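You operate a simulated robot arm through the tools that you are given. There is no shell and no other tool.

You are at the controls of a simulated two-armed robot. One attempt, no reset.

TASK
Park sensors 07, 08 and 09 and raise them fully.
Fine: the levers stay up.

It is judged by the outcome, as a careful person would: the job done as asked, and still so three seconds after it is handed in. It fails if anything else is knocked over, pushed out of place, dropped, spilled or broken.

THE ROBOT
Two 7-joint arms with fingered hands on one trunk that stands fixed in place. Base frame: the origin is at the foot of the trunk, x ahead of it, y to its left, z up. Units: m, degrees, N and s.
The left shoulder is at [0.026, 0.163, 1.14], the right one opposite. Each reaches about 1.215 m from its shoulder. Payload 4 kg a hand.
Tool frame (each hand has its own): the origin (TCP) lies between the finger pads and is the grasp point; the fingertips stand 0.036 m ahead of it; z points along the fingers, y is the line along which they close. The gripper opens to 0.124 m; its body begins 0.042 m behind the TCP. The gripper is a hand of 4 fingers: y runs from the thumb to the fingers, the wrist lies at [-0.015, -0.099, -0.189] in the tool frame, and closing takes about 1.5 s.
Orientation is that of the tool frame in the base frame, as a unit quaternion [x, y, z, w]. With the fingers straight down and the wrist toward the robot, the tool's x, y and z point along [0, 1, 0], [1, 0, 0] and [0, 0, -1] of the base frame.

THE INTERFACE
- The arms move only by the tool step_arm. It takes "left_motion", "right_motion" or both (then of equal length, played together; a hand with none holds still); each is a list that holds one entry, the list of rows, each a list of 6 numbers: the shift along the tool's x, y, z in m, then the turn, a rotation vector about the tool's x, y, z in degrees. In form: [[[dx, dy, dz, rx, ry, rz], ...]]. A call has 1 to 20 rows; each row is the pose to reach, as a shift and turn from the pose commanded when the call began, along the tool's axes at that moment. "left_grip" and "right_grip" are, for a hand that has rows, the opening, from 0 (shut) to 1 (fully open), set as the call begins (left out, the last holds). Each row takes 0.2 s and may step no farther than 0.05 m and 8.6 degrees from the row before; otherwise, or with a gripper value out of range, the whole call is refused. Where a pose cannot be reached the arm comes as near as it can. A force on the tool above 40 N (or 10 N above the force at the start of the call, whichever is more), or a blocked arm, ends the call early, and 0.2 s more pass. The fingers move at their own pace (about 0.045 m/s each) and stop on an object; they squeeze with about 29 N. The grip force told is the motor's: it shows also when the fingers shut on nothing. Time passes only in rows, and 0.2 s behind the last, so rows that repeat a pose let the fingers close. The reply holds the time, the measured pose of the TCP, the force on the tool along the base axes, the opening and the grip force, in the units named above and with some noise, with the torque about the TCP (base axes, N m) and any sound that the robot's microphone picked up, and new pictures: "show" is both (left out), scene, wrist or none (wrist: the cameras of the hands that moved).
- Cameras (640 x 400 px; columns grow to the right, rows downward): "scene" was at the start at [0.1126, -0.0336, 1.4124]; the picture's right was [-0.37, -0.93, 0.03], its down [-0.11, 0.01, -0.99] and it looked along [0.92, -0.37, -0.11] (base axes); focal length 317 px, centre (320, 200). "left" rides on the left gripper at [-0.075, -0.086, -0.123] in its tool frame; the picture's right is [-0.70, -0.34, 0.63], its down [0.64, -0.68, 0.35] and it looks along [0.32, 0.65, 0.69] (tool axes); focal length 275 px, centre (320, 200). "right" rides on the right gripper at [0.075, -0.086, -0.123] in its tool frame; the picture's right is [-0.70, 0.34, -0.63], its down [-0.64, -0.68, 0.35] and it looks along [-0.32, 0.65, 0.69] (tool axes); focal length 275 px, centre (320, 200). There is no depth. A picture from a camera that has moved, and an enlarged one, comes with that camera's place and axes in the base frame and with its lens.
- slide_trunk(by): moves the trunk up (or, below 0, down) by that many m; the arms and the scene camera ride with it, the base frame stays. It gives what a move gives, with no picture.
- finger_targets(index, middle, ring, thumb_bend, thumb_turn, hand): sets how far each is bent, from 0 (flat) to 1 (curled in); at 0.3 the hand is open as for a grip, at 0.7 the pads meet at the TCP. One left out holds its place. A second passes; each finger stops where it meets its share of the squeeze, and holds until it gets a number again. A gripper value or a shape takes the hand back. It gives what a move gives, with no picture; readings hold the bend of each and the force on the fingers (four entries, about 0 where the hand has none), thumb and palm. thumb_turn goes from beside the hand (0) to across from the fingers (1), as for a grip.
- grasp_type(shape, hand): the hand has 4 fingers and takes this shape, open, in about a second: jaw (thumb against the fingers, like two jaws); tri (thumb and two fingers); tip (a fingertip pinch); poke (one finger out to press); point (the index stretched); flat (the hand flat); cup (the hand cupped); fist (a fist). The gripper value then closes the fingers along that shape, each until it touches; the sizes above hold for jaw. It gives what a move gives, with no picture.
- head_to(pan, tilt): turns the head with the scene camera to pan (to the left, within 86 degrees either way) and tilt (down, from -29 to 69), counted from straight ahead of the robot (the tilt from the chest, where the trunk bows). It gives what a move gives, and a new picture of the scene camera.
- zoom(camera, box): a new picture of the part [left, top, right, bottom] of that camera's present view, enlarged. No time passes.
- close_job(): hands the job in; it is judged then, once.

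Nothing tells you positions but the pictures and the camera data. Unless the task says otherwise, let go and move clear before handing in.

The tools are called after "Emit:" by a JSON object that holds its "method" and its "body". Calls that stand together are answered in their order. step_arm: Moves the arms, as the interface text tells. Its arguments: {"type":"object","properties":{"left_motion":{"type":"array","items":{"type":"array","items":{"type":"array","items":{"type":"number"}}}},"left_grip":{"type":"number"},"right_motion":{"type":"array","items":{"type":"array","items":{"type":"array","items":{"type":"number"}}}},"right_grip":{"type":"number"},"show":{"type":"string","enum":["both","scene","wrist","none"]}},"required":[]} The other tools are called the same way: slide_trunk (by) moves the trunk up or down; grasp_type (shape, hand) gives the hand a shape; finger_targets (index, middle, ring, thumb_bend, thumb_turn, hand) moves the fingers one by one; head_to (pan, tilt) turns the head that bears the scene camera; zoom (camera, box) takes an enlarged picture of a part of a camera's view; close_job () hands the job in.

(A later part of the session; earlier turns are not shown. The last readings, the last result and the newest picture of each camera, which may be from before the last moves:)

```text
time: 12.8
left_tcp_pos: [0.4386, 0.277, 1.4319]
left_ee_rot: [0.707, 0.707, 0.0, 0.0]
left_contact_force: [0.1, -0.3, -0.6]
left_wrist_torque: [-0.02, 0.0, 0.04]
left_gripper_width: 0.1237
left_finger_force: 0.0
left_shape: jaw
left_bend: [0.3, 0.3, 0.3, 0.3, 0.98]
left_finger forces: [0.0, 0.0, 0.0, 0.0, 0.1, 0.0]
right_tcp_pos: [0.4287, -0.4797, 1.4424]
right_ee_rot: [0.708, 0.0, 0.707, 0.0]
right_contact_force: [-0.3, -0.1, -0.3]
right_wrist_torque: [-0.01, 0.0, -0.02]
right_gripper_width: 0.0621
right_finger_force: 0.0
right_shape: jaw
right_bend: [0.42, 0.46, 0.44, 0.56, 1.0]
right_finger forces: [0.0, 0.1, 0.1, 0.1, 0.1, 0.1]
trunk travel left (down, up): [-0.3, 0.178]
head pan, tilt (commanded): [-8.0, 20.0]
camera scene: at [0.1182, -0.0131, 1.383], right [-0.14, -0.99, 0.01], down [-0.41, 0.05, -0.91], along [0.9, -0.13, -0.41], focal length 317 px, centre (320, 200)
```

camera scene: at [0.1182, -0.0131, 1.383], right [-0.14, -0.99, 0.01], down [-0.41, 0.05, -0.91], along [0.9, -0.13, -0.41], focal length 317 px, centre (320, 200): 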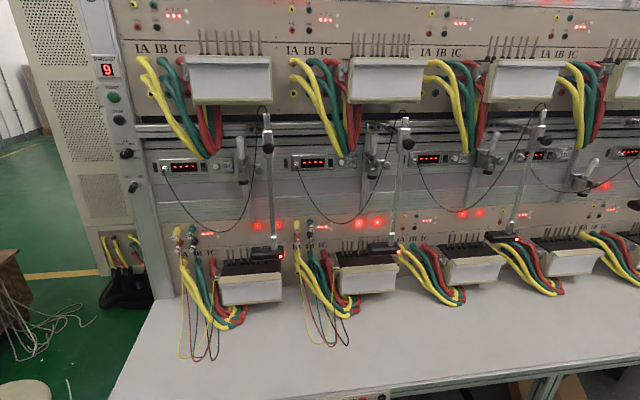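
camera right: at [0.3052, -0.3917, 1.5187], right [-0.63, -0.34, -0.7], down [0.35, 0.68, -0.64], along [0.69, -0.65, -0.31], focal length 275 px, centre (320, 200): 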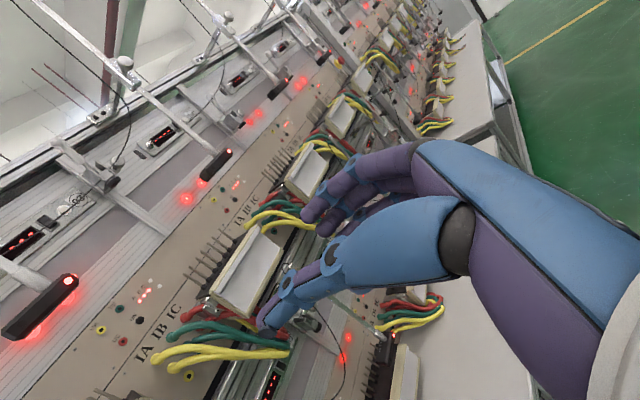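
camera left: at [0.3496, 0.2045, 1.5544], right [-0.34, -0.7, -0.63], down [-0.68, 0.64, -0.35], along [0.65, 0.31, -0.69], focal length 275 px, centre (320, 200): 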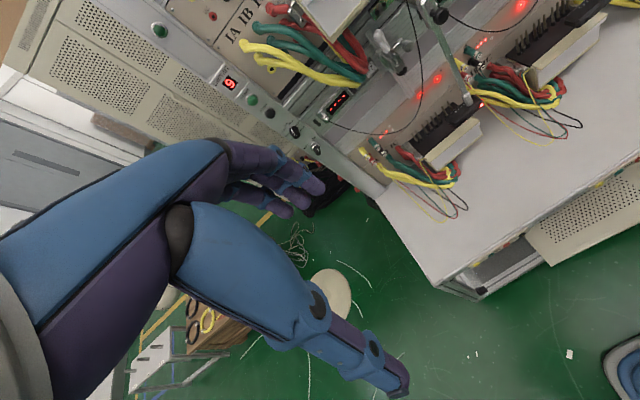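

The right hand now points forward at [0.43, −0.48, 1.44]. Rod 08 should be at about (0.85, −0.325), 07 at (0.848, 0.002) and 09 at (0.848, −0.68). I'll zoom to refine before approaching.

Emit:
{"method": "zoom", "body": {"camera": "scene", "box": [340, 90, 480, 270]}}

Emit:
{"method": "zoom", "body": {"camera": "scene", "box": [200, 90, 340, 270]}}

Emit:
{"method": "zoom", "body": {"camera": "scene", "box": [460, 90, 600, 270]}}

Emit:
{"method": "zoom", "body": {"camera": "left", "box": [380, 0, 580, 130]}}

```text
2.22 times, centred on (410, 180) of scene
camera zoom: at [0.1182, -0.0131, 1.383], right [-0.14, -0.99, 0.01], down [-0.41, 0.05, -0.91], along [0.9, -0.13, -0.41], focal length 705 px, centre (120, 244)
```

zoom: 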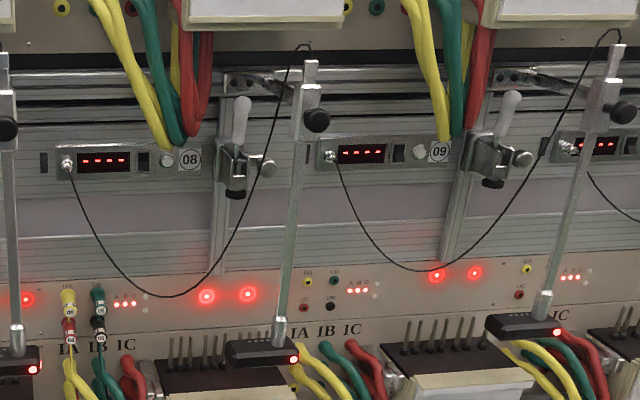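

```text
2.22 times, centred on (270, 180) of scene
camera zoom: at [0.1182, -0.0131, 1.383], right [-0.14, -0.99, 0.01], down [-0.41, 0.05, -0.91], along [0.9, -0.13, -0.41], focal length 705 px, centre (431, 244)
```

zoom: 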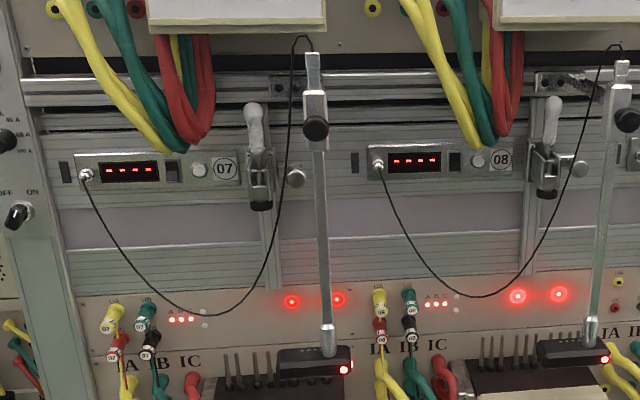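

```text
2.22 times, centred on (530, 180) of scene
camera zoom: at [0.1182, -0.0131, 1.383], right [-0.14, -0.99, 0.01], down [-0.41, 0.05, -0.91], along [0.9, -0.13, -0.41], focal length 705 px, centre (-147, 244)
```

zoom: 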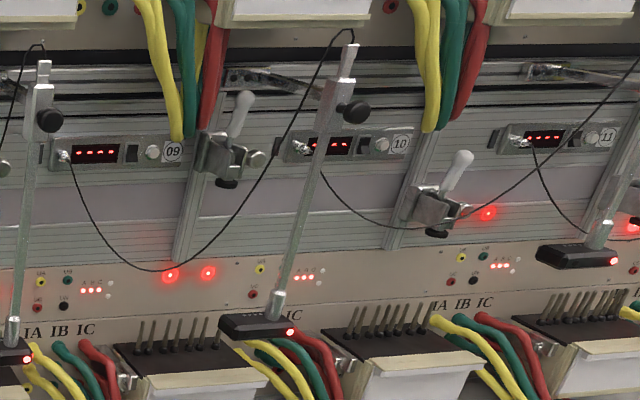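

```text
3.08 times, centred on (480, 65) of left
camera zoom: at [0.3514, 0.2022, 1.5543], right [-0.34, -0.7, -0.63], down [-0.68, 0.64, -0.35], along [0.65, 0.32, -0.69], focal length 847 px, centre (-172, 615)
```

zoom: 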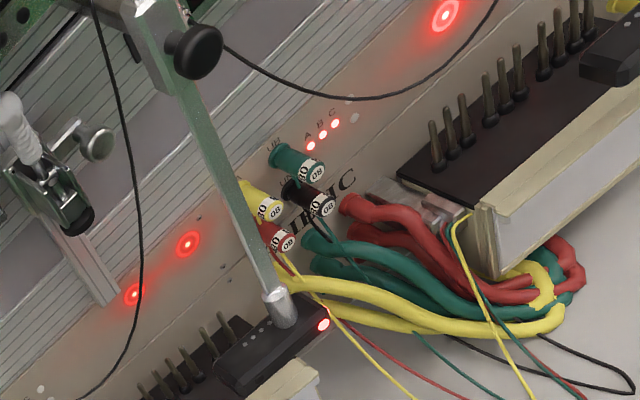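

I'll bring the right hand down in front of rod 08 at a standoff of about x = 0.68 and z = 0.98, and check reach before closing in.

Emit:
{"method": "step_arm", "body": {"right_motion": [[[-0.0385, -0.013, 0.018, 0, 0, 0], [-0.077, -0.026, 0.036, 0, 0, 0], [-0.1155, -0.039, 0.054, 0, 0, 0], [-0.154, -0.052, 0.072, 0, 0, 0], [-0.1925, -0.065, 0.09, 0, 0, 0], [-0.231, -0.078, 0.108, 0, 0, 0], [-0.2695, -0.091, 0.126, 0, 0, 0], [-0.308, -0.104, 0.144, 0, 0, 0], [-0.3465, -0.117, 0.162, 0, 0, 0], [-0.385, -0.13, 0.18, 0, 0, 0], [-0.4235, -0.143, 0.2, 0, 0, 0], [-0.462, -0.155, 0.22, 0, 0, 0], [-0.462, -0.155, 0.25, 0, 0, 0], [-0.462, -0.155, 0.25, 0, 0, 0]]], "right_grip": 0.5, "show": "both"}}

```text
time: 15.8
left_tcp_pos: [0.4373, 0.2778, 1.4318]
left_ee_rot: [0.707, 0.708, -0.001, 0.0]
left_contact_force: [-0.1, -0.4, 0.0]
left_wrist_torque: [-0.01, 0.0, -0.02]
left_gripper_width: 0.1236
left_finger_force: 0.1
left_shape: jaw
left_bend: [0.3, 0.3, 0.3, 0.3, 0.98]
left_finger forces: [0.1, 0.0, 0.0, 0.1, 0.0, 0.1]
right_tcp_pos: [0.6772, -0.3265, 0.9799]
right_ee_rot: [0.707, 0.0, 0.707, 0.0]
right_contact_force: [-0.7, -0.3, 0.8]
right_wrist_torque: [0.0, -0.01, 0.0]
right_gripper_width: 0.062
right_finger_force: 0.2
right_shape: jaw
right_bend: [0.42, 0.46, 0.44, 0.56, 1.0]
right_finger forces: [0.0, 0.0, 0.0, 0.0, 0.0, 0.0]
right hand out of reach, approached as far as the arm can: row 1, 2, 3, 4, 5, 6, 7, 8
trunk travel left (down, up): [-0.3, 0.178]
head pan, tilt (commanded): [-8.0, 20.0]
camera scene: at [0.1181, -0.0122, 1.3831], right [-0.14, -0.99, 0.01], down [-0.41, 0.05, -0.91], along [0.9, -0.13, -0.41], focal length 317 px, centre (320, 200)
camera right: at [0.5552, -0.2403, 1.0547], right [-0.63, -0.34, -0.7], down [0.35, 0.68, -0.65], along [0.69, -0.65, -0.32], focal length 275 px, centre (320, 200)
```

scene: 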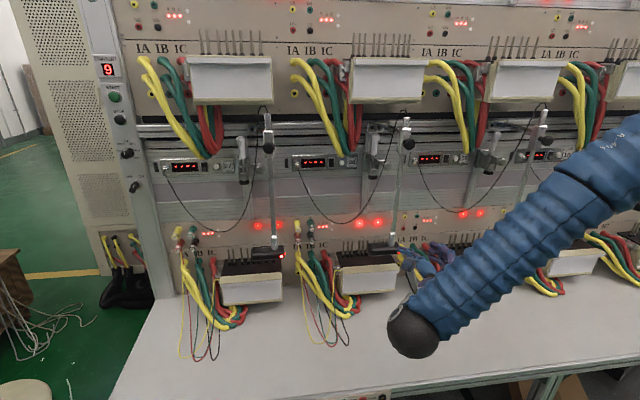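
right: 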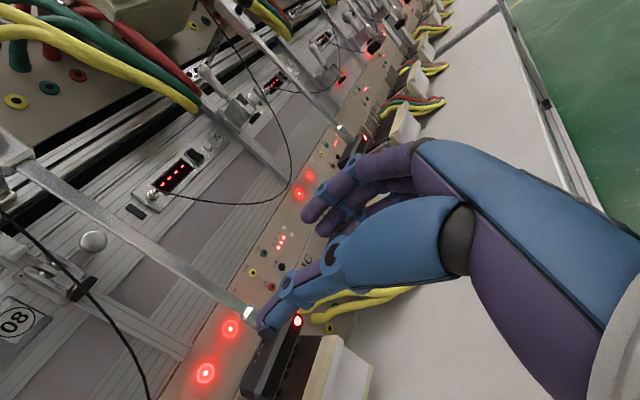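

The hand is in front of rod 08 at standoff (0.677, −0.327, 0.98). I'll advance partway and check alignment.

Emit:
{"method": "step_arm", "body": {"right_motion": [[[0, 0, 0.03, 0, 0, 0], [0, 0, 0.06, 0, 0, 0], [0, 0, 0.09, 0, 0, 0], [0, 0, 0.09, 0, 0, 0]]], "show": "both"}}

Emit:
{"method": "zoom", "body": {"camera": "right", "box": [160, 180, 400, 400]}}

Emit:
{"method": "zoom", "body": {"camera": "scene", "box": [340, 100, 500, 340]}}

Emit:
{"method": "zoom", "body": {"camera": "left", "box": [400, 0, 640, 150]}}

```text
time: 16.9
left_tcp_pos: [0.4371, 0.2773, 1.4325]
left_ee_rot: [0.707, 0.707, 0.0, 0.0]
left_contact_force: [0.4, -0.1, -0.3]
left_wrist_torque: [0.01, -0.02, 0.03]
left_gripper_width: 0.1239
left_finger_force: 0.0
left_shape: jaw
left_bend: [0.3, 0.3, 0.3, 0.3, 0.98]
left_finger forces: [0.0, 0.0, 0.0, 0.0, 0.0, 0.0]
right_tcp_pos: [0.7675, -0.3268, 0.9822]
right_ee_rot: [0.708, 0.0, 0.706, 0.0]
right_contact_force: [0.6, -0.5, -0.3]
right_wrist_torque: [-0.01, 0.02, 0.02]
right_gripper_width: 0.0623
right_finger_force: 0.0
right_shape: jaw
right_bend: [0.42, 0.46, 0.44, 0.56, 1.0]
right_finger forces: [0.0, 0.0, 0.0, 0.0, 0.0, 0.0]
trunk travel left (down, up): [-0.3, 0.178]
head pan, tilt (commanded): [-8.0, 20.0]
camera scene: at [0.1177, -0.0127, 1.3831], right [-0.14, -0.99, 0.01], down [-0.41, 0.05, -0.91], along [0.9, -0.13, -0.41], focal length 317 px, centre (320, 200)
camera right: at [0.646, -0.2405, 1.0567], right [-0.63, -0.34, -0.7], down [0.35, 0.68, -0.64], along [0.69, -0.65, -0.32], focal length 275 px, centre (320, 200)
```

scene: 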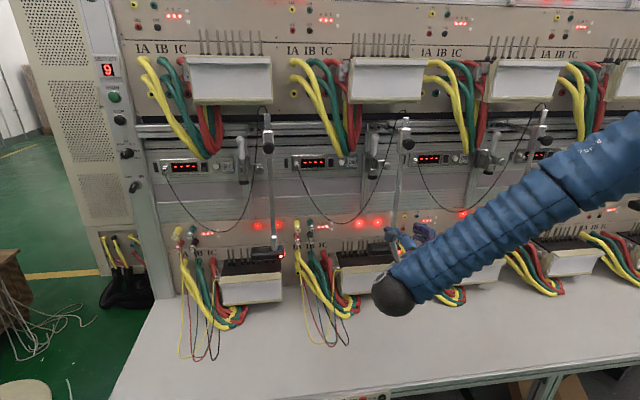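
right: 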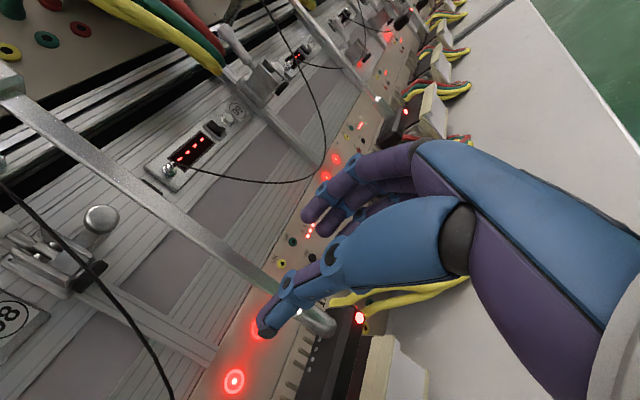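

```text
1.82 times, centred on (280, 290) of right
camera zoom: at [0.646, -0.2405, 1.0567], right [-0.63, -0.34, -0.7], down [0.35, 0.68, -0.64], along [0.69, -0.65, -0.32], focal length 500 px, centre (393, 36)
```

zoom: 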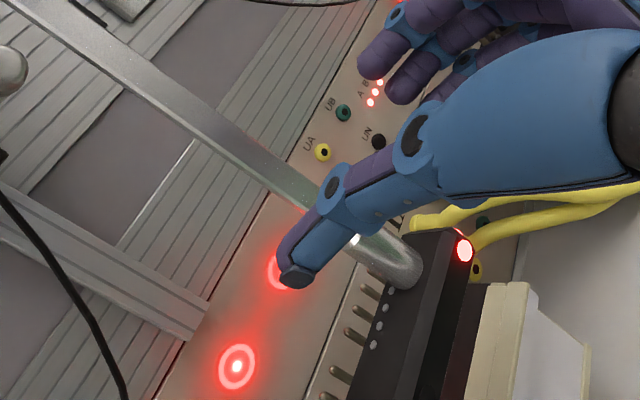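

```text
1.67 times, centred on (420, 220) of scene
camera zoom: at [0.1177, -0.0127, 1.3831], right [-0.14, -0.99, 0.01], down [-0.41, 0.05, -0.91], along [0.9, -0.13, -0.41], focal length 529 px, centre (153, 167)
```

zoom: 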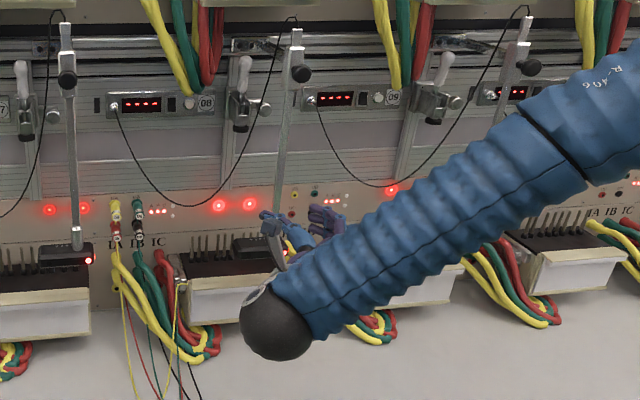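

```text
2.67 times, centred on (520, 75) of left
camera zoom: at [0.3507, 0.2025, 1.5544], right [-0.34, -0.7, -0.63], down [-0.68, 0.64, -0.35], along [0.65, 0.32, -0.69], focal length 734 px, centre (-213, 533)
```

zoom: 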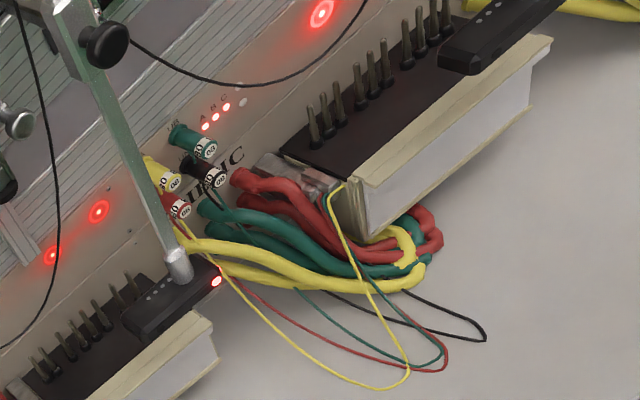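

The rod passes through the spot predicted 0.08 m ahead of the TCP, so the hand is aligned. I'll advance 0.072 m so that rod 08 sits between the fingers.

Emit:
{"method": "step_arm", "body": {"right_motion": [[[0, 0, 0.024, 0, 0, 0], [0, 0, 0.048, 0, 0, 0], [0, 0, 0.072, 0, 0, 0], [0, 0, 0.072, 0, 0, 0]]], "show": "wrist"}}

Emit:
{"method": "zoom", "body": {"camera": "right", "box": [160, 120, 420, 320]}}

Emit:
{"method": "zoom", "body": {"camera": "scene", "box": [360, 180, 460, 280]}}

```text
time: 17.9
left_tcp_pos: [0.4372, 0.2776, 1.4312]
left_ee_rot: [0.708, 0.707, -0.001, 0.0]
left_contact_force: [-0.4, 0.1, -0.8]
left_wrist_torque: [0.02, 0.0, 0.04]
left_gripper_width: 0.1237
left_finger_force: 0.1
left_shape: jaw
left_bend: [0.3, 0.3, 0.3, 0.3, 0.98]
left_finger forces: [0.0, 0.0, 0.1, 0.0, 0.0, 0.0]
right_tcp_pos: [0.8398, -0.3257, 0.9832]
right_ee_rot: [0.709, -0.002, 0.705, 0.001]
right_contact_force: [-0.7, -0.7, 0.0]
right_wrist_torque: [-0.02, 0.05, 0.0]
right_gripper_width: 0.0623
right_finger_force: 0.1
right_shape: jaw
right_bend: [0.42, 0.46, 0.44, 0.56, 1.0]
right_finger forces: [0.1, 0.0, 0.0, 0.0, 0.1, 0.0]
trunk travel left (down, up): [-0.3, 0.178]
head pan, tilt (commanded): [-8.0, 20.0]
camera right: at [0.7192, -0.2399, 1.0577], right [-0.64, -0.33, -0.69], down [0.35, 0.68, -0.64], along [0.69, -0.65, -0.32], focal length 275 px, centre (320, 200)
```

right: 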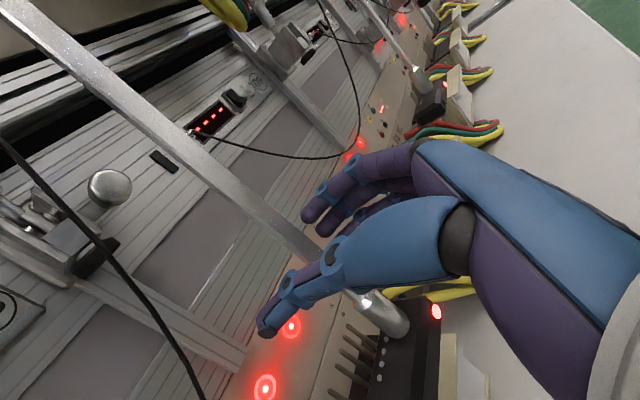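

```text
2.00 times, centred on (290, 220) of right
camera zoom: at [0.7192, -0.2399, 1.0577], right [-0.64, -0.33, -0.69], down [0.35, 0.68, -0.64], along [0.69, -0.65, -0.32], focal length 551 px, centre (380, 160)
```

zoom: 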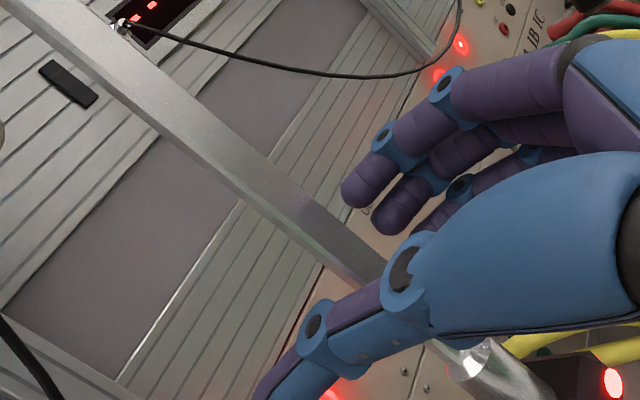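

```text
4.00 times, centred on (410, 230) of scene
camera zoom: at [0.1178, -0.0127, 1.3831], right [-0.14, -0.99, 0.01], down [-0.41, 0.05, -0.91], along [0.9, -0.13, -0.41], focal length 1270 px, centre (-40, 80)
```

zoom: 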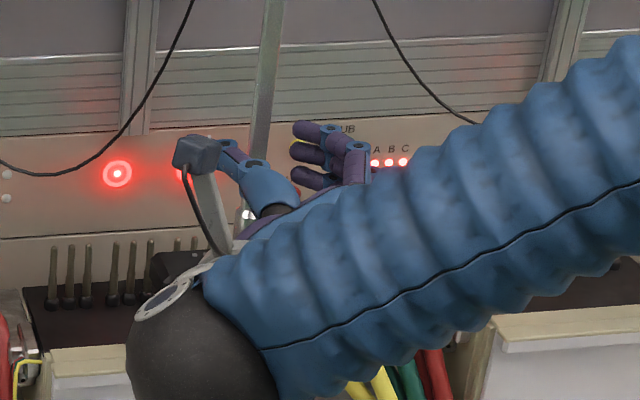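

The rod is between the thumb and the fingers, so I'll close the grip on it.

Emit:
{"method": "step_arm", "body": {"right_motion": [[[0, 0, 0, 0, 0, 0], [0, 0, 0, 0, 0, 0], [0, 0, 0, 0, 0, 0], [0, 0, 0, 0, 0, 0], [0, 0, 0, 0, 0, 0], [0, 0, 0, 0, 0, 0], [0, 0, 0, 0, 0, 0], [0, 0, 0, 0, 0, 0]]], "right_grip": 0, "show": "wrist"}}

Emit:
{"method": "zoom", "body": {"camera": "right", "box": [160, 120, 420, 320]}}

```text
time: 19.6
left_tcp_pos: [0.4388, 0.2779, 1.4317]
left_ee_rot: [0.707, 0.707, -0.001, 0.0]
left_contact_force: [-0.9, -0.2, 0.3]
left_wrist_torque: [-0.02, 0.01, 0.03]
left_gripper_width: 0.1239
left_finger_force: 0.1
left_shape: jaw
left_bend: [0.3, 0.3, 0.3, 0.3, 0.98]
left_finger forces: [0.1, 0.0, 0.0, 0.1, 0.0, 0.1]
right_tcp_pos: [0.8412, -0.3262, 0.9814]
right_ee_rot: [0.709, -0.003, 0.705, -0.001]
right_contact_force: [6.6, 3.9, 0.6]
right_wrist_torque: [0.03, 0.04, 0.04]
right_gripper_width: 0.0044
right_finger_force: 28.9
right_shape: jaw
right_bend: [0.7, 0.7, 0.7, 0.64, 1.0]
right_finger forces: [5.7, 0.0, 0.1, 0.0, 10.7, 0.0]
trunk travel left (down, up): [-0.3, 0.178]
head pan, tilt (commanded): [-8.0, 20.0]
camera right: at [0.7198, -0.2396, 1.0572], right [-0.64, -0.33, -0.69], down [0.35, 0.68, -0.64], along [0.69, -0.65, -0.32], focal length 275 px, centre (320, 200)
```

right: 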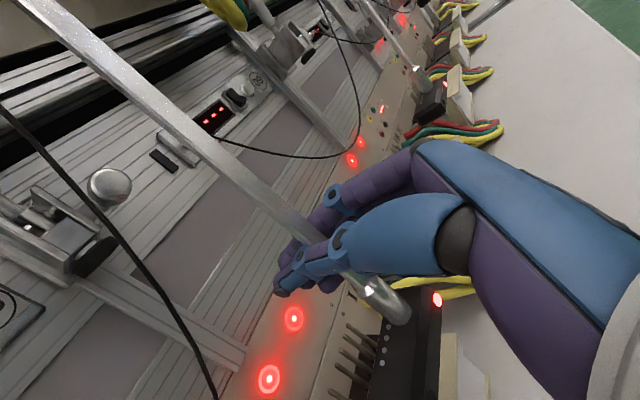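

```text
2.00 times, centred on (290, 220) of right
camera zoom: at [0.7198, -0.2396, 1.0572], right [-0.64, -0.33, -0.69], down [0.35, 0.68, -0.64], along [0.69, -0.65, -0.32], focal length 551 px, centre (380, 160)
```

zoom: 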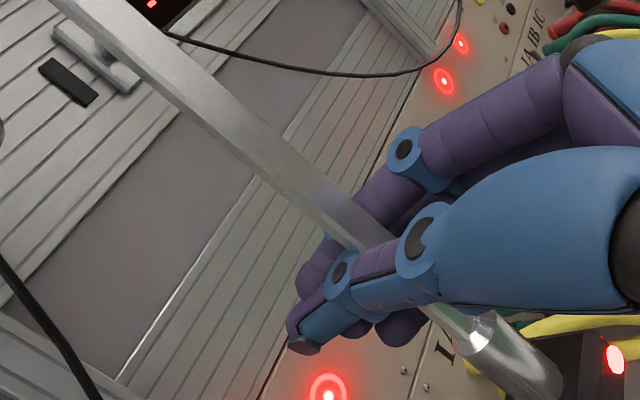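

The thumb and index are pressing on the rod with about 10 N. I'll try a gentle lift of 0.03 m and see whether the sensor follows.

Emit:
{"method": "step_arm", "body": {"right_motion": [[[0.01, 0, 0, 0, 0, 0], [0.02, 0, 0, 0, 0, 0], [0.03, 0, 0, 0, 0, 0], [0.03, 0, 0, 0, 0, 0]]], "show": "wrist"}}

Emit:
{"method": "zoom", "body": {"camera": "scene", "box": [340, 90, 480, 270]}}

```text
time: 20.6
left_tcp_pos: [0.4385, 0.2766, 1.4315]
left_ee_rot: [0.707, 0.707, 0.0, 0.0]
left_contact_force: [0.3, 0.0, -0.7]
left_wrist_torque: [0.02, 0.0, 0.01]
left_gripper_width: 0.124
left_finger_force: 0.0
left_shape: jaw
left_bend: [0.3, 0.3, 0.3, 0.3, 0.98]
left_finger forces: [0.0, 0.0, 0.0, 0.0, 0.0, 0.0]
right_tcp_pos: [0.8411, -0.3261, 1.0129]
right_ee_rot: [0.707, -0.001, 0.707, 0.001]
right_contact_force: [4.4, 1.2, -2.6]
right_wrist_torque: [0.05, 0.06, -0.02]
right_gripper_width: 0.0036
right_finger_force: 28.5
right_shape: jaw
right_bend: [0.7, 0.7, 0.7, 0.64, 1.0]
right_finger forces: [6.4, 0.0, 0.0, 0.0, 8.4, 0.0]
trunk travel left (down, up): [-0.3, 0.178]
head pan, tilt (commanded): [-8.0, 20.0]
camera right: at [0.7197, -0.2391, 1.0866], right [-0.63, -0.34, -0.7], down [0.35, 0.68, -0.65], along [0.69, -0.65, -0.32], focal length 275 px, centre (320, 200)
```

right: 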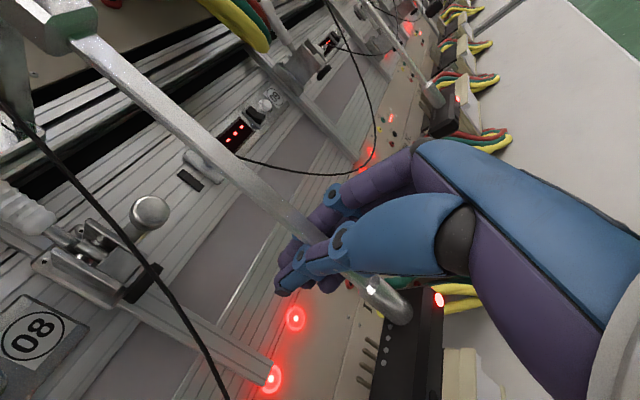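

```text
2.22 times, centred on (410, 180) of scene
camera zoom: at [0.1191, -0.0127, 1.383], right [-0.14, -0.99, 0.01], down [-0.41, 0.05, -0.91], along [0.9, -0.13, -0.41], focal length 705 px, centre (120, 244)
```

zoom: 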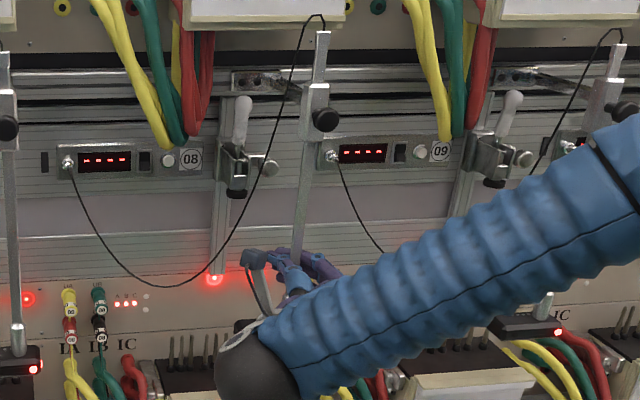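

Rod 08 rose with the hand, and the bracket also crept right, so both the lift and the slide are real joints with light friction. I'll lift 0.05 m more to clear the wiring, then slide right.

Emit:
{"method": "step_arm", "body": {"right_motion": [[[0.015, 0, 0, 0, 0, 0], [0.03, 0, 0, 0, 0, 0], [0.05, 0, 0, 0, 0, 0], [0.05, 0.015, 0, 0, 0, 0], [0.05, 0.03, 0, 0, 0, 0], [0.05, 0.045, 0, 0, 0, 0], [0.05, 0.045, 0, 0, 0, 0]]], "show": "wrist"}}

Emit:
{"method": "zoom", "body": {"camera": "scene", "box": [340, 70, 480, 250]}}

```text
time: 22.2
left_tcp_pos: [0.4389, 0.2778, 1.4316]
left_ee_rot: [0.708, 0.707, -0.002, 0.0]
left_contact_force: [0.6, 0.0, -0.1]
left_wrist_torque: [0.05, -0.01, -0.01]
left_gripper_width: 0.1236
left_finger_force: 0.0
left_shape: jaw
left_bend: [0.3, 0.3, 0.3, 0.3, 0.98]
left_finger forces: [0.0, 0.0, 0.0, 0.1, 0.1, 0.1]
right_tcp_pos: [0.8407, -0.3703, 1.0628]
right_ee_rot: [0.707, -0.001, 0.708, 0.001]
right_contact_force: [8.3, 1.5, 3.0]
right_wrist_torque: [0.0, 0.03, 0.05]
right_gripper_width: 0.0033
right_finger_force: 28.6
right_shape: jaw
right_bend: [0.7, 0.7, 0.7, 0.64, 1.0]
right_finger forces: [7.8, 0.0, 0.0, 0.1, 8.7, 0.1]
trunk travel left (down, up): [-0.3, 0.178]
head pan, tilt (commanded): [-8.0, 20.0]
camera right: at [0.719, -0.2852, 1.1376], right [-0.63, -0.34, -0.7], down [0.35, 0.68, -0.64], along [0.69, -0.65, -0.32], focal length 275 px, centre (320, 200)
```

right: 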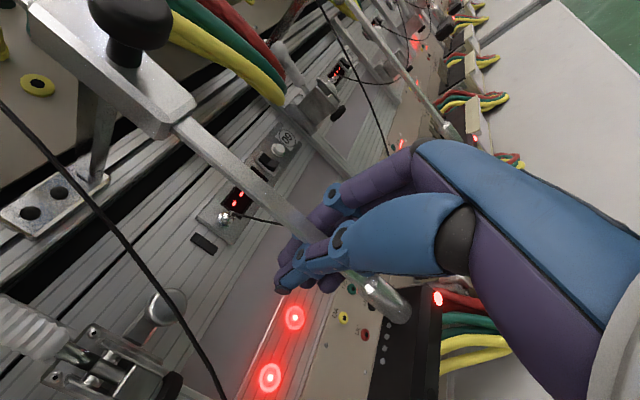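

```text
2.22 times, centred on (410, 160) of scene
camera zoom: at [0.1188, -0.0123, 1.383], right [-0.14, -0.99, 0.01], down [-0.41, 0.05, -0.91], along [0.9, -0.13, -0.41], focal length 705 px, centre (120, 289)
```

zoom: 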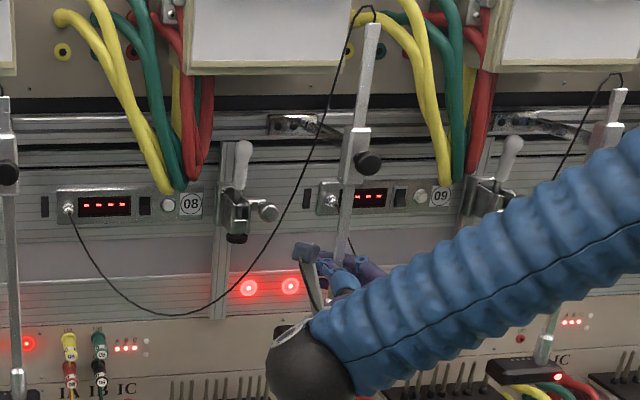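

Raising and sliding both work smoothly. I'll continue the slide right in small steps and look for an end stop.

Emit:
{"method": "step_arm", "body": {"right_motion": [[[0, 0.01, 0, 0, 0, 0], [0, 0.02, 0, 0, 0, 0], [0, 0.03, 0, 0, 0, 0], [0, 0.04, 0, 0, 0, 0], [0, 0.05, 0, 0, 0, 0], [0, 0.05, 0, 0, 0, 0]]], "show": "wrist"}}

Emit:
{"method": "zoom", "body": {"camera": "scene", "box": [360, 70, 500, 250]}}

```text
time: 23.6
left_tcp_pos: [0.4386, 0.278, 1.431]
left_ee_rot: [0.707, 0.707, 0.0, 0.001]
left_contact_force: [0.4, 0.8, -0.3]
left_wrist_torque: [-0.02, -0.02, 0.0]
left_gripper_width: 0.124
left_finger_force: 0.1
left_shape: jaw
left_bend: [0.3, 0.3, 0.3, 0.3, 0.98]
left_finger forces: [0.0, 0.0, 0.0, 0.1, 0.0, 0.0]
right_tcp_pos: [0.8411, -0.4212, 1.0613]
right_ee_rot: [0.707, 0.0, 0.707, 0.0]
right_contact_force: [3.2, 1.8, 3.2]
right_wrist_torque: [0.02, 0.02, -0.01]
right_gripper_width: 0.0032
right_finger_force: 29.6
right_shape: jaw
right_bend: [0.7, 0.7, 0.7, 0.64, 1.0]
right_finger forces: [6.6, 0.1, 0.0, 0.1, 8.6, 0.0]
trunk travel left (down, up): [-0.3, 0.178]
head pan, tilt (commanded): [-8.0, 20.0]
camera right: at [0.7195, -0.3353, 1.1365], right [-0.63, -0.34, -0.7], down [0.35, 0.68, -0.65], along [0.69, -0.65, -0.32], focal length 275 px, centre (320, 200)
```

right: 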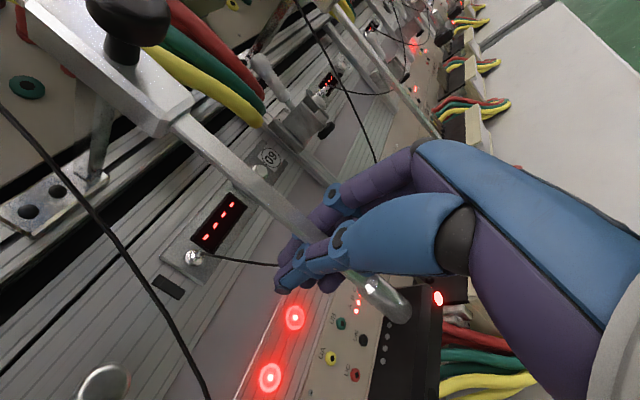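

```text
2.22 times, centred on (430, 160) of scene
camera zoom: at [0.1183, -0.0123, 1.383], right [-0.14, -0.99, 0.01], down [-0.41, 0.05, -0.91], along [0.9, -0.13, -0.41], focal length 705 px, centre (76, 289)
```

zoom: 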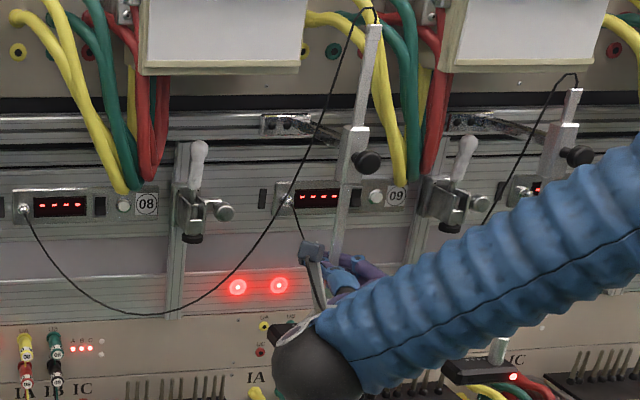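

Rod 08 is now about 0.195 m right of its label, close to the parked sensors' 0.205 m. I'll creep further in small steps, watching for a stop.

Emit:
{"method": "step_arm", "body": {"right_motion": [[[0, 0.006, 0, 0, 0, 0], [0, 0.012, 0, 0, 0, 0], [0, 0.018, 0, 0, 0, 0], [0, 0.018, 0, 0, 0, 0]]], "show": "wrist"}}

```text
time: 24.6
left_tcp_pos: [0.4384, 0.2783, 1.4309]
left_ee_rot: [0.707, 0.707, -0.001, 0.0]
left_contact_force: [-0.8, -0.2, 0.3]
left_wrist_torque: [0.02, -0.02, 0.03]
left_gripper_width: 0.1239
left_finger_force: 0.0
left_shape: jaw
left_bend: [0.3, 0.3, 0.3, 0.3, 0.98]
left_finger forces: [0.0, 0.0, 0.1, 0.0, 0.1, 0.1]
right_tcp_pos: [0.8406, -0.4311, 1.0633]
right_ee_rot: [0.708, 0.004, 0.706, -0.004]
right_contact_force: [-2.2, 36.4, 0.8]
right_wrist_torque: [-0.07, 0.0, 0.11]
right_gripper_width: 0.0096
right_finger_force: 29.3
right_shape: jaw
right_bend: [0.7, 0.7, 0.7, 0.61, 1.0]
right_finger forces: [0.7, 0.0, 0.0, 0.0, 36.6, 0.1]
trunk travel left (down, up): [-0.3, 0.178]
head pan, tilt (commanded): [-8.0, 20.0]
stopped in row 4 (right hand): the force on the tool passed its limit at 41 N (the readings are from after the stop); the commanded pose is now the measured one
camera right: at [0.7178, -0.3471, 1.1378], right [-0.63, -0.34, -0.7], down [0.34, 0.69, -0.65], along [0.7, -0.64, -0.32], focal length 275 px, centre (320, 200)
```

right: 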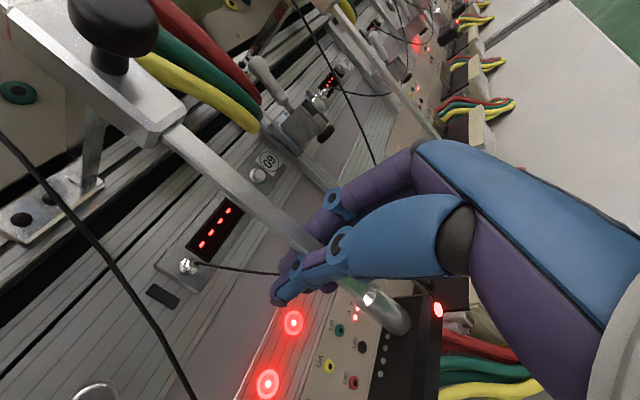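

The stop was found at TCP y = −0.431 with a 36 N side load. That places rod 08 about 0.203 m right of its label, matching the other parked sensors. Next I'll raise it further while watching the clamp and knob clearance.

Emit:
{"method": "step_arm", "body": {"right_motion": [[[0, -0.003, 0, 0, 0, 0], [0.01, -0.003, 0, 0, 0, 0], [0.02, -0.003, 0, 0, 0, 0], [0.03, -0.003, 0, 0, 0, 0], [0.04, -0.003, 0, 0, 0, 0], [0.04, -0.003, 0, 0, 0, 0]]], "show": "wrist"}}

Emit:
{"method": "zoom", "body": {"camera": "scene", "box": [360, 50, 500, 230]}}

```text
time: 26.0
left_tcp_pos: [0.4398, 0.2805, 1.4322]
left_ee_rot: [0.707, 0.707, -0.002, 0.0]
left_contact_force: [0.2, -0.2, -0.5]
left_wrist_torque: [0.0, 0.02, -0.01]
left_gripper_width: 0.1237
left_finger_force: 0.0
left_shape: jaw
left_bend: [0.3, 0.3, 0.3, 0.3, 0.98]
left_finger forces: [0.0, 0.0, 0.1, 0.0, 0.0, 0.0]
right_tcp_pos: [0.8401, -0.4326, 1.103]
right_ee_rot: [0.707, 0.003, 0.707, -0.001]
right_contact_force: [5.0, 33.2, -3.7]
right_wrist_torque: [-0.06, 0.04, 0.09]
right_gripper_width: 0.0097
right_finger_force: 28.6
right_shape: jaw
right_bend: [0.7, 0.7, 0.7, 0.61, 1.0]
right_finger forces: [1.7, 0.0, 0.0, 0.0, 35.2, 0.1]
trunk travel left (down, up): [-0.3, 0.178]
head pan, tilt (commanded): [-8.0, 20.0]
camera right: at [0.7178, -0.3461, 1.1773], right [-0.63, -0.34, -0.7], down [0.34, 0.68, -0.65], along [0.69, -0.65, -0.32], focal length 275 px, centre (320, 200)
```

right: 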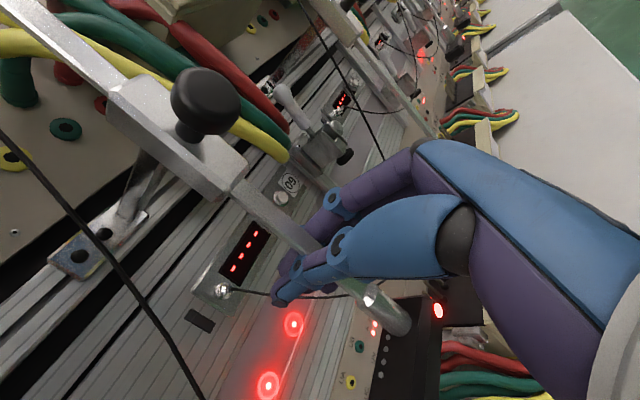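

```text
2.22 times, centred on (430, 140) of scene
camera zoom: at [0.1187, -0.0095, 1.383], right [-0.14, -0.99, 0.01], down [-0.41, 0.05, -0.91], along [0.9, -0.13, -0.41], focal length 705 px, centre (76, 333)
```

zoom: 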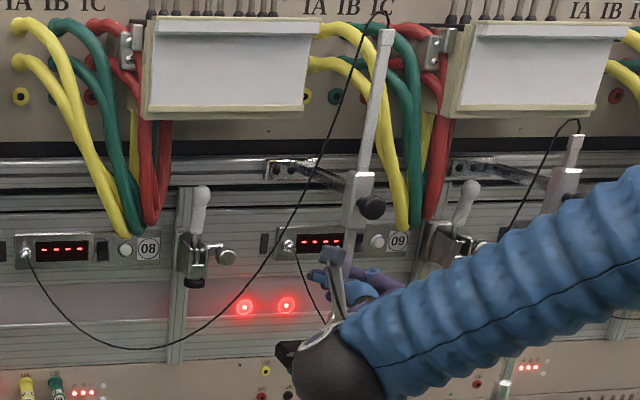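

Rod 08 is up 0.12 m with no vertical stop yet. There are about 4 cm between the index finger and the clamp, so I'll ease the side load and lift a bit more.

Emit:
{"method": "step_arm", "body": {"right_motion": [[[0, -0.004, 0, 0, 0, 0], [0.008, -0.004, 0, 0, 0, 0], [0.016, -0.004, 0, 0, 0, 0], [0.024, -0.004, 0, 0, 0, 0], [0.024, -0.004, 0, 0, 0, 0]]], "show": "wrist"}}

Emit:
{"method": "zoom", "body": {"camera": "right", "box": [160, 120, 420, 320]}}

Emit:
{"method": "zoom", "body": {"camera": "scene", "box": [360, 50, 500, 230]}}

```text
time: 27.2
left_tcp_pos: [0.4391, 0.276, 1.4318]
left_ee_rot: [0.708, 0.706, -0.001, 0.001]
left_contact_force: [0.1, 0.0, 0.0]
left_wrist_torque: [-0.02, 0.0, 0.02]
left_gripper_width: 0.1237
left_finger_force: 0.0
left_shape: jaw
left_bend: [0.3, 0.3, 0.3, 0.3, 0.98]
left_finger forces: [0.1, 0.1, 0.1, 0.1, 0.1, 0.0]
right_tcp_pos: [0.8407, -0.4299, 1.1241]
right_ee_rot: [0.708, 0.002, 0.706, -0.001]
right_contact_force: [0.4, 16.0, -21.0]
right_wrist_torque: [0.02, 0.14, 0.05]
right_gripper_width: 0.0081
right_finger_force: 29.3
right_shape: jaw
right_bend: [0.7, 0.7, 0.7, 0.62, 1.0]
right_finger forces: [5.8, 0.0, 0.1, 0.0, 21.9, 0.1]
trunk travel left (down, up): [-0.3, 0.178]
head pan, tilt (commanded): [-8.0, 20.0]
camera right: at [0.7183, -0.3442, 1.1988], right [-0.64, -0.34, -0.69], down [0.34, 0.68, -0.65], along [0.69, -0.65, -0.32], focal length 275 px, centre (320, 200)
```

right: 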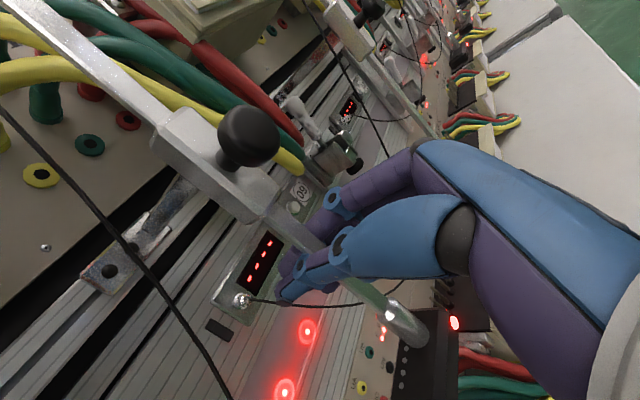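

```text
2.00 times, centred on (290, 220) of right
camera zoom: at [0.7183, -0.3442, 1.1988], right [-0.64, -0.34, -0.69], down [0.34, 0.68, -0.65], along [0.69, -0.65, -0.32], focal length 551 px, centre (380, 160)
```

zoom: 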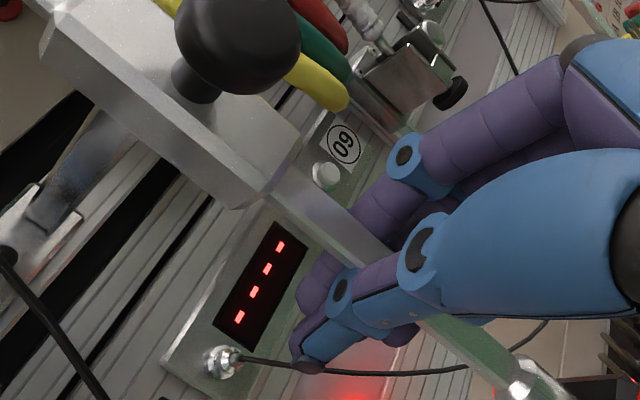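

```text
2.22 times, centred on (430, 140) of scene
camera zoom: at [0.1198, -0.0121, 1.3828], right [-0.14, -0.99, 0.01], down [-0.41, 0.05, -0.91], along [0.9, -0.13, -0.41], focal length 705 px, centre (76, 333)
```

zoom: 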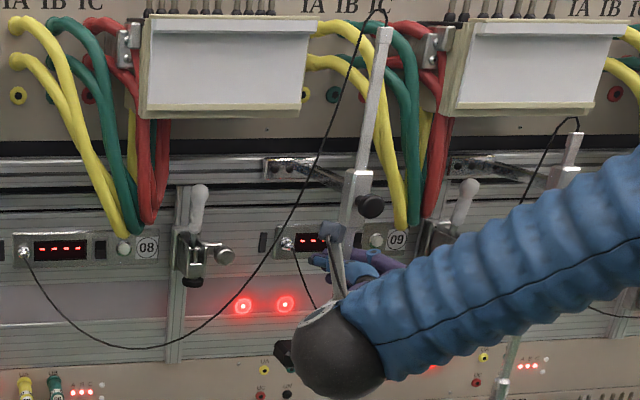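

The downward reaction is now 21 N, and the hand slipped slightly up the rod while the rod top stayed put. So rod 08 has reached its upper stop. I'll open the hand and see whether it stays up.

Emit:
{"method": "step_arm", "body": {"right_motion": [[[0, 0, 0, 0, 0, 0], [0, 0, 0, 0, 0, 0], [0, 0, 0, 0, 0, 0], [0, 0, 0, 0, 0, 0], [0, 0, 0, 0, 0, 0], [0, 0, 0, 0, 0, 0]]], "right_grip": 0.5, "show": "wrist"}}

Emit:
{"method": "zoom", "body": {"camera": "scene", "box": [360, 50, 500, 230]}}

Emit:
{"method": "zoom", "body": {"camera": "right", "box": [160, 120, 420, 320]}}

```text
time: 28.6
left_tcp_pos: [0.4379, 0.2765, 1.4329]
left_ee_rot: [0.708, 0.706, 0.0, 0.0]
left_contact_force: [-0.2, -1.1, 0.4]
left_wrist_torque: [0.02, 0.0, 0.02]
left_gripper_width: 0.1234
left_finger_force: 0.1
left_shape: jaw
left_bend: [0.3, 0.3, 0.3, 0.3, 0.98]
left_finger forces: [0.0, 0.1, 0.1, 0.0, 0.0, 0.0]
right_tcp_pos: [0.8399, -0.4293, 1.1264]
right_ee_rot: [0.707, 0.0, 0.707, -0.002]
right_contact_force: [-0.3, -0.4, 0.3]
right_wrist_torque: [0.0, 0.01, 0.0]
right_gripper_width: 0.0617
right_finger_force: 0.2
right_shape: jaw
right_bend: [0.42, 0.46, 0.44, 0.56, 1.0]
right_finger forces: [0.0, 0.0, 0.0, 0.0, 0.0, 0.1]
trunk travel left (down, up): [-0.3, 0.178]
head pan, tilt (commanded): [-8.0, 20.0]
camera right: at [0.717, -0.3445, 1.2005], right [-0.63, -0.34, -0.7], down [0.34, 0.68, -0.64], along [0.69, -0.65, -0.32], focal length 275 px, centre (320, 200)
```

right: 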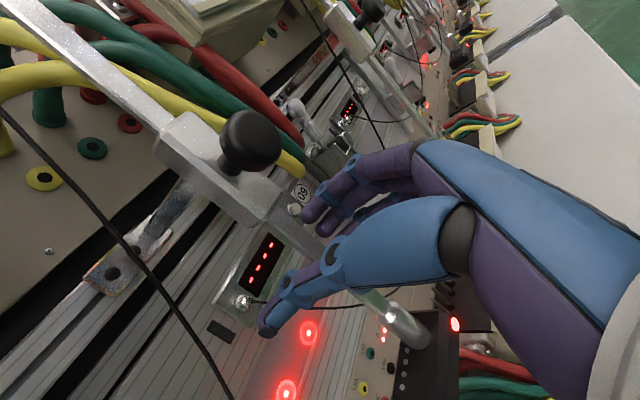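

```text
2.22 times, centred on (430, 140) of scene
camera zoom: at [0.118, -0.0129, 1.383], right [-0.14, -0.99, 0.01], down [-0.41, 0.05, -0.91], along [0.9, -0.13, -0.41], focal length 705 px, centre (76, 333)
```

zoom: 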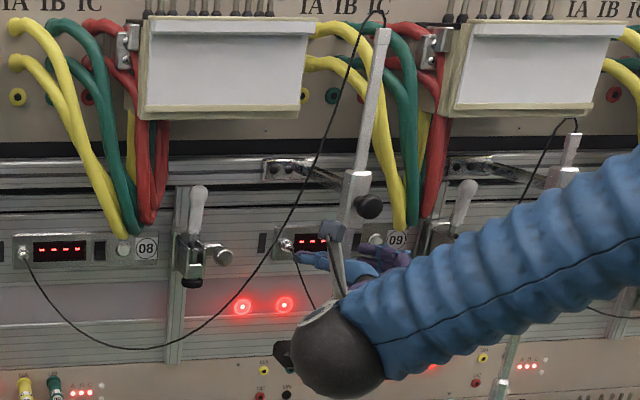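

```text
2.00 times, centred on (290, 220) of right
camera zoom: at [0.717, -0.3445, 1.2005], right [-0.63, -0.34, -0.7], down [0.34, 0.68, -0.64], along [0.69, -0.65, -0.32], focal length 551 px, centre (380, 160)
```

zoom: 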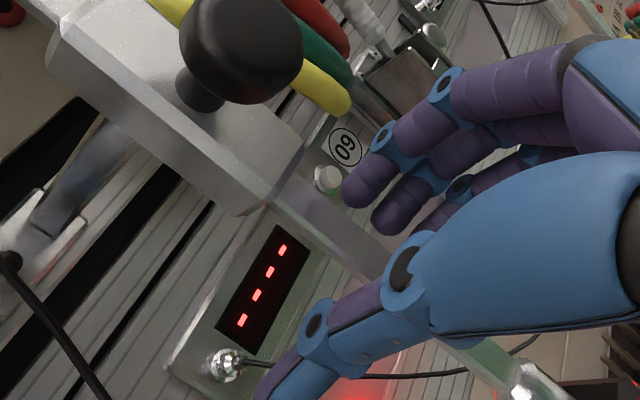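

Rod 08 stays parked and raised after release. I'll lower slightly inside the open grip, back straight out, then move across to a standoff in front of sensor 09.

Emit:
{"method": "step_arm", "body": {"right_motion": [[[-0.012, 0, 0, 0, 0, 0], [-0.025, 0, 0, 0, 0, 0], [-0.025, 0, -0.03, 0, 0, 0], [-0.025, 0, -0.07, 0, 0, 0], [-0.025, 0, -0.11, 0, 0, 0], [-0.025, 0, -0.16, 0, 0, 0], [-0.04, 0.04, -0.16, 0, 0, 0], [-0.06, 0.08, -0.16, 0, 0, 0], [-0.08, 0.12, -0.16, 0, 0, 0], [-0.1, 0.16, -0.16, 0, 0, 0], [-0.12, 0.2, -0.16, 0, 0, 0], [-0.141, 0.235, -0.16, 0, 0, 0], [-0.141, 0.254, -0.16, 0, 0, 0], [-0.141, 0.254, -0.16, 0, 0, 0]]], "right_grip": 0.5, "show": "wrist"}}

Emit:
{"method": "head_to", "body": {"pan": -25, "tilt": 18}}

Emit:
{"method": "zoom", "body": {"camera": "scene", "box": [200, 50, 400, 280]}}

Emit:
{"method": "zoom", "body": {"camera": "scene", "box": [380, 60, 540, 240]}}

```text
time: 31.6
left_tcp_pos: [0.438, 0.2775, 1.4323]
left_ee_rot: [0.708, 0.706, 0.0, 0.0]
left_contact_force: [0.7, -0.1, -1.1]
left_wrist_torque: [-0.03, 0.01, 0.04]
left_gripper_width: 0.1237
left_finger_force: 0.1
left_shape: jaw
left_bend: [0.3, 0.3, 0.3, 0.3, 0.98]
left_finger forces: [0.0, 0.0, 0.0, 0.0, 0.0, 0.1]
right_tcp_pos: [0.6899, -0.5908, 1.0282]
right_ee_rot: [0.698, -0.054, 0.712, 0.058]
right_contact_force: [-0.3, 0.2, 0.2]
right_wrist_torque: [-0.02, -0.02, 0.05]
right_gripper_width: 0.0619
right_finger_force: 0.0
right_shape: jaw
right_bend: [0.42, 0.46, 0.44, 0.56, 1.0]
right_finger forces: [0.0, 0.0, 0.0, 0.0, 0.0, 0.0]
right hand out of reach, approached as far as the arm can: row 8, 9, 10, 11, 12, 13, 14
trunk travel left (down, up): [-0.3, 0.178]
head pan, tilt (commanded): [-8.0, 20.0]
camera right: at [0.5803, -0.4866, 1.1007], right [-0.67, -0.24, -0.71], down [0.46, 0.62, -0.64], along [0.59, -0.75, -0.3], focal length 275 px, centre (320, 200)
```

right: 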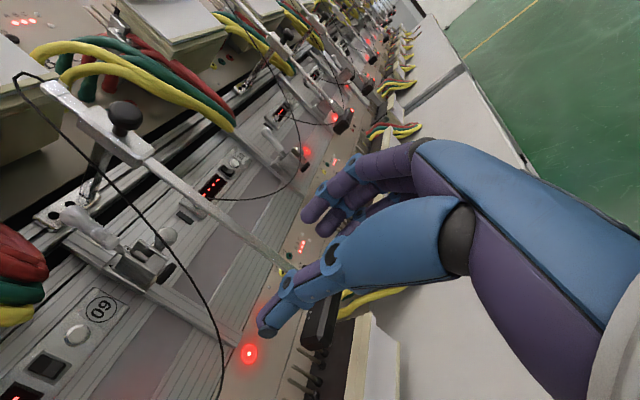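

```text
time: 32.4
left_tcp_pos: [0.4384, 0.2756, 1.432]
left_ee_rot: [0.708, 0.707, 0.0, 0.0]
left_contact_force: [-0.9, 0.3, -0.5]
left_wrist_torque: [0.01, -0.03, 0.0]
left_gripper_width: 0.1237
left_finger_force: 0.2
left_shape: jaw
left_bend: [0.3, 0.3, 0.3, 0.3, 0.98]
left_finger forces: [0.0, 0.0, 0.0, 0.0, 0.1, 0.0]
right_tcp_pos: [0.6886, -0.5901, 1.0289]
right_ee_rot: [0.699, -0.053, 0.711, 0.057]
right_contact_force: [0.1, -0.2, -0.1]
right_wrist_torque: [-0.03, 0.05, 0.01]
right_gripper_width: 0.0618
right_finger_force: 0.2
right_shape: jaw
right_bend: [0.42, 0.46, 0.44, 0.56, 1.0]
right_finger forces: [0.0, 0.0, 0.0, 0.0, 0.0, 0.1]
trunk travel left (down, up): [-0.3, 0.178]
head pan, tilt (commanded): [-25.0, 18.0]
camera scene: at [0.1106, -0.0392, 1.3869], right [-0.42, -0.91, 0.03], down [-0.35, 0.13, -0.93], along [0.84, -0.4, -0.37], focal length 317 px, centre (320, 200)
```

scene: 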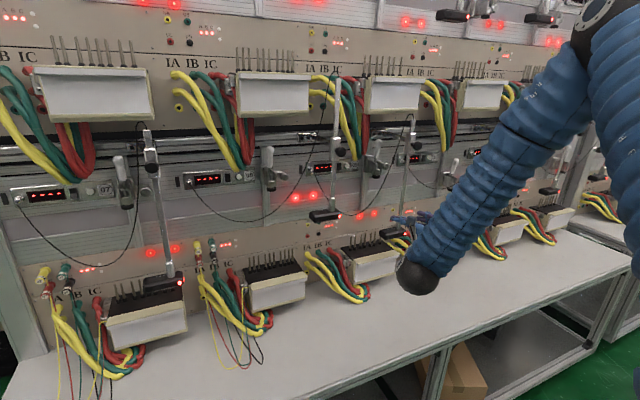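

```text
1.74 times, centred on (300, 165) of scene
camera zoom: at [0.1106, -0.0392, 1.3869], right [-0.42, -0.91, 0.03], down [-0.35, 0.13, -0.93], along [0.84, -0.4, -0.37], focal length 552 px, centre (355, 261)
```

zoom: 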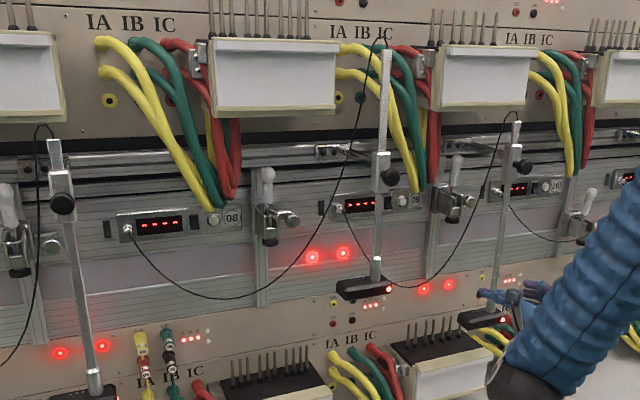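

```text
2.22 times, centred on (460, 150) of scene
camera zoom: at [0.1106, -0.0392, 1.3869], right [-0.42, -0.91, 0.03], down [-0.35, 0.13, -0.93], along [0.84, -0.4, -0.37], focal length 705 px, centre (9, 311)
```

zoom: 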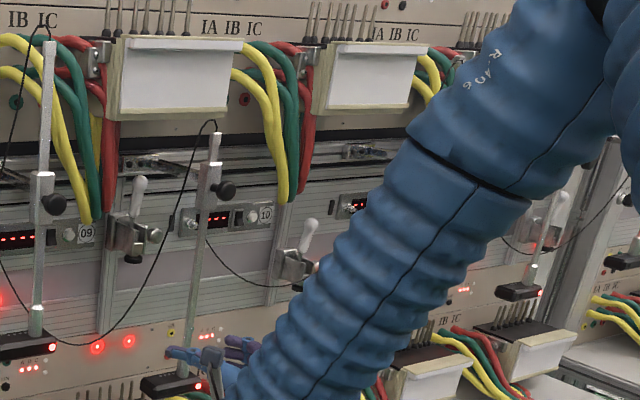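

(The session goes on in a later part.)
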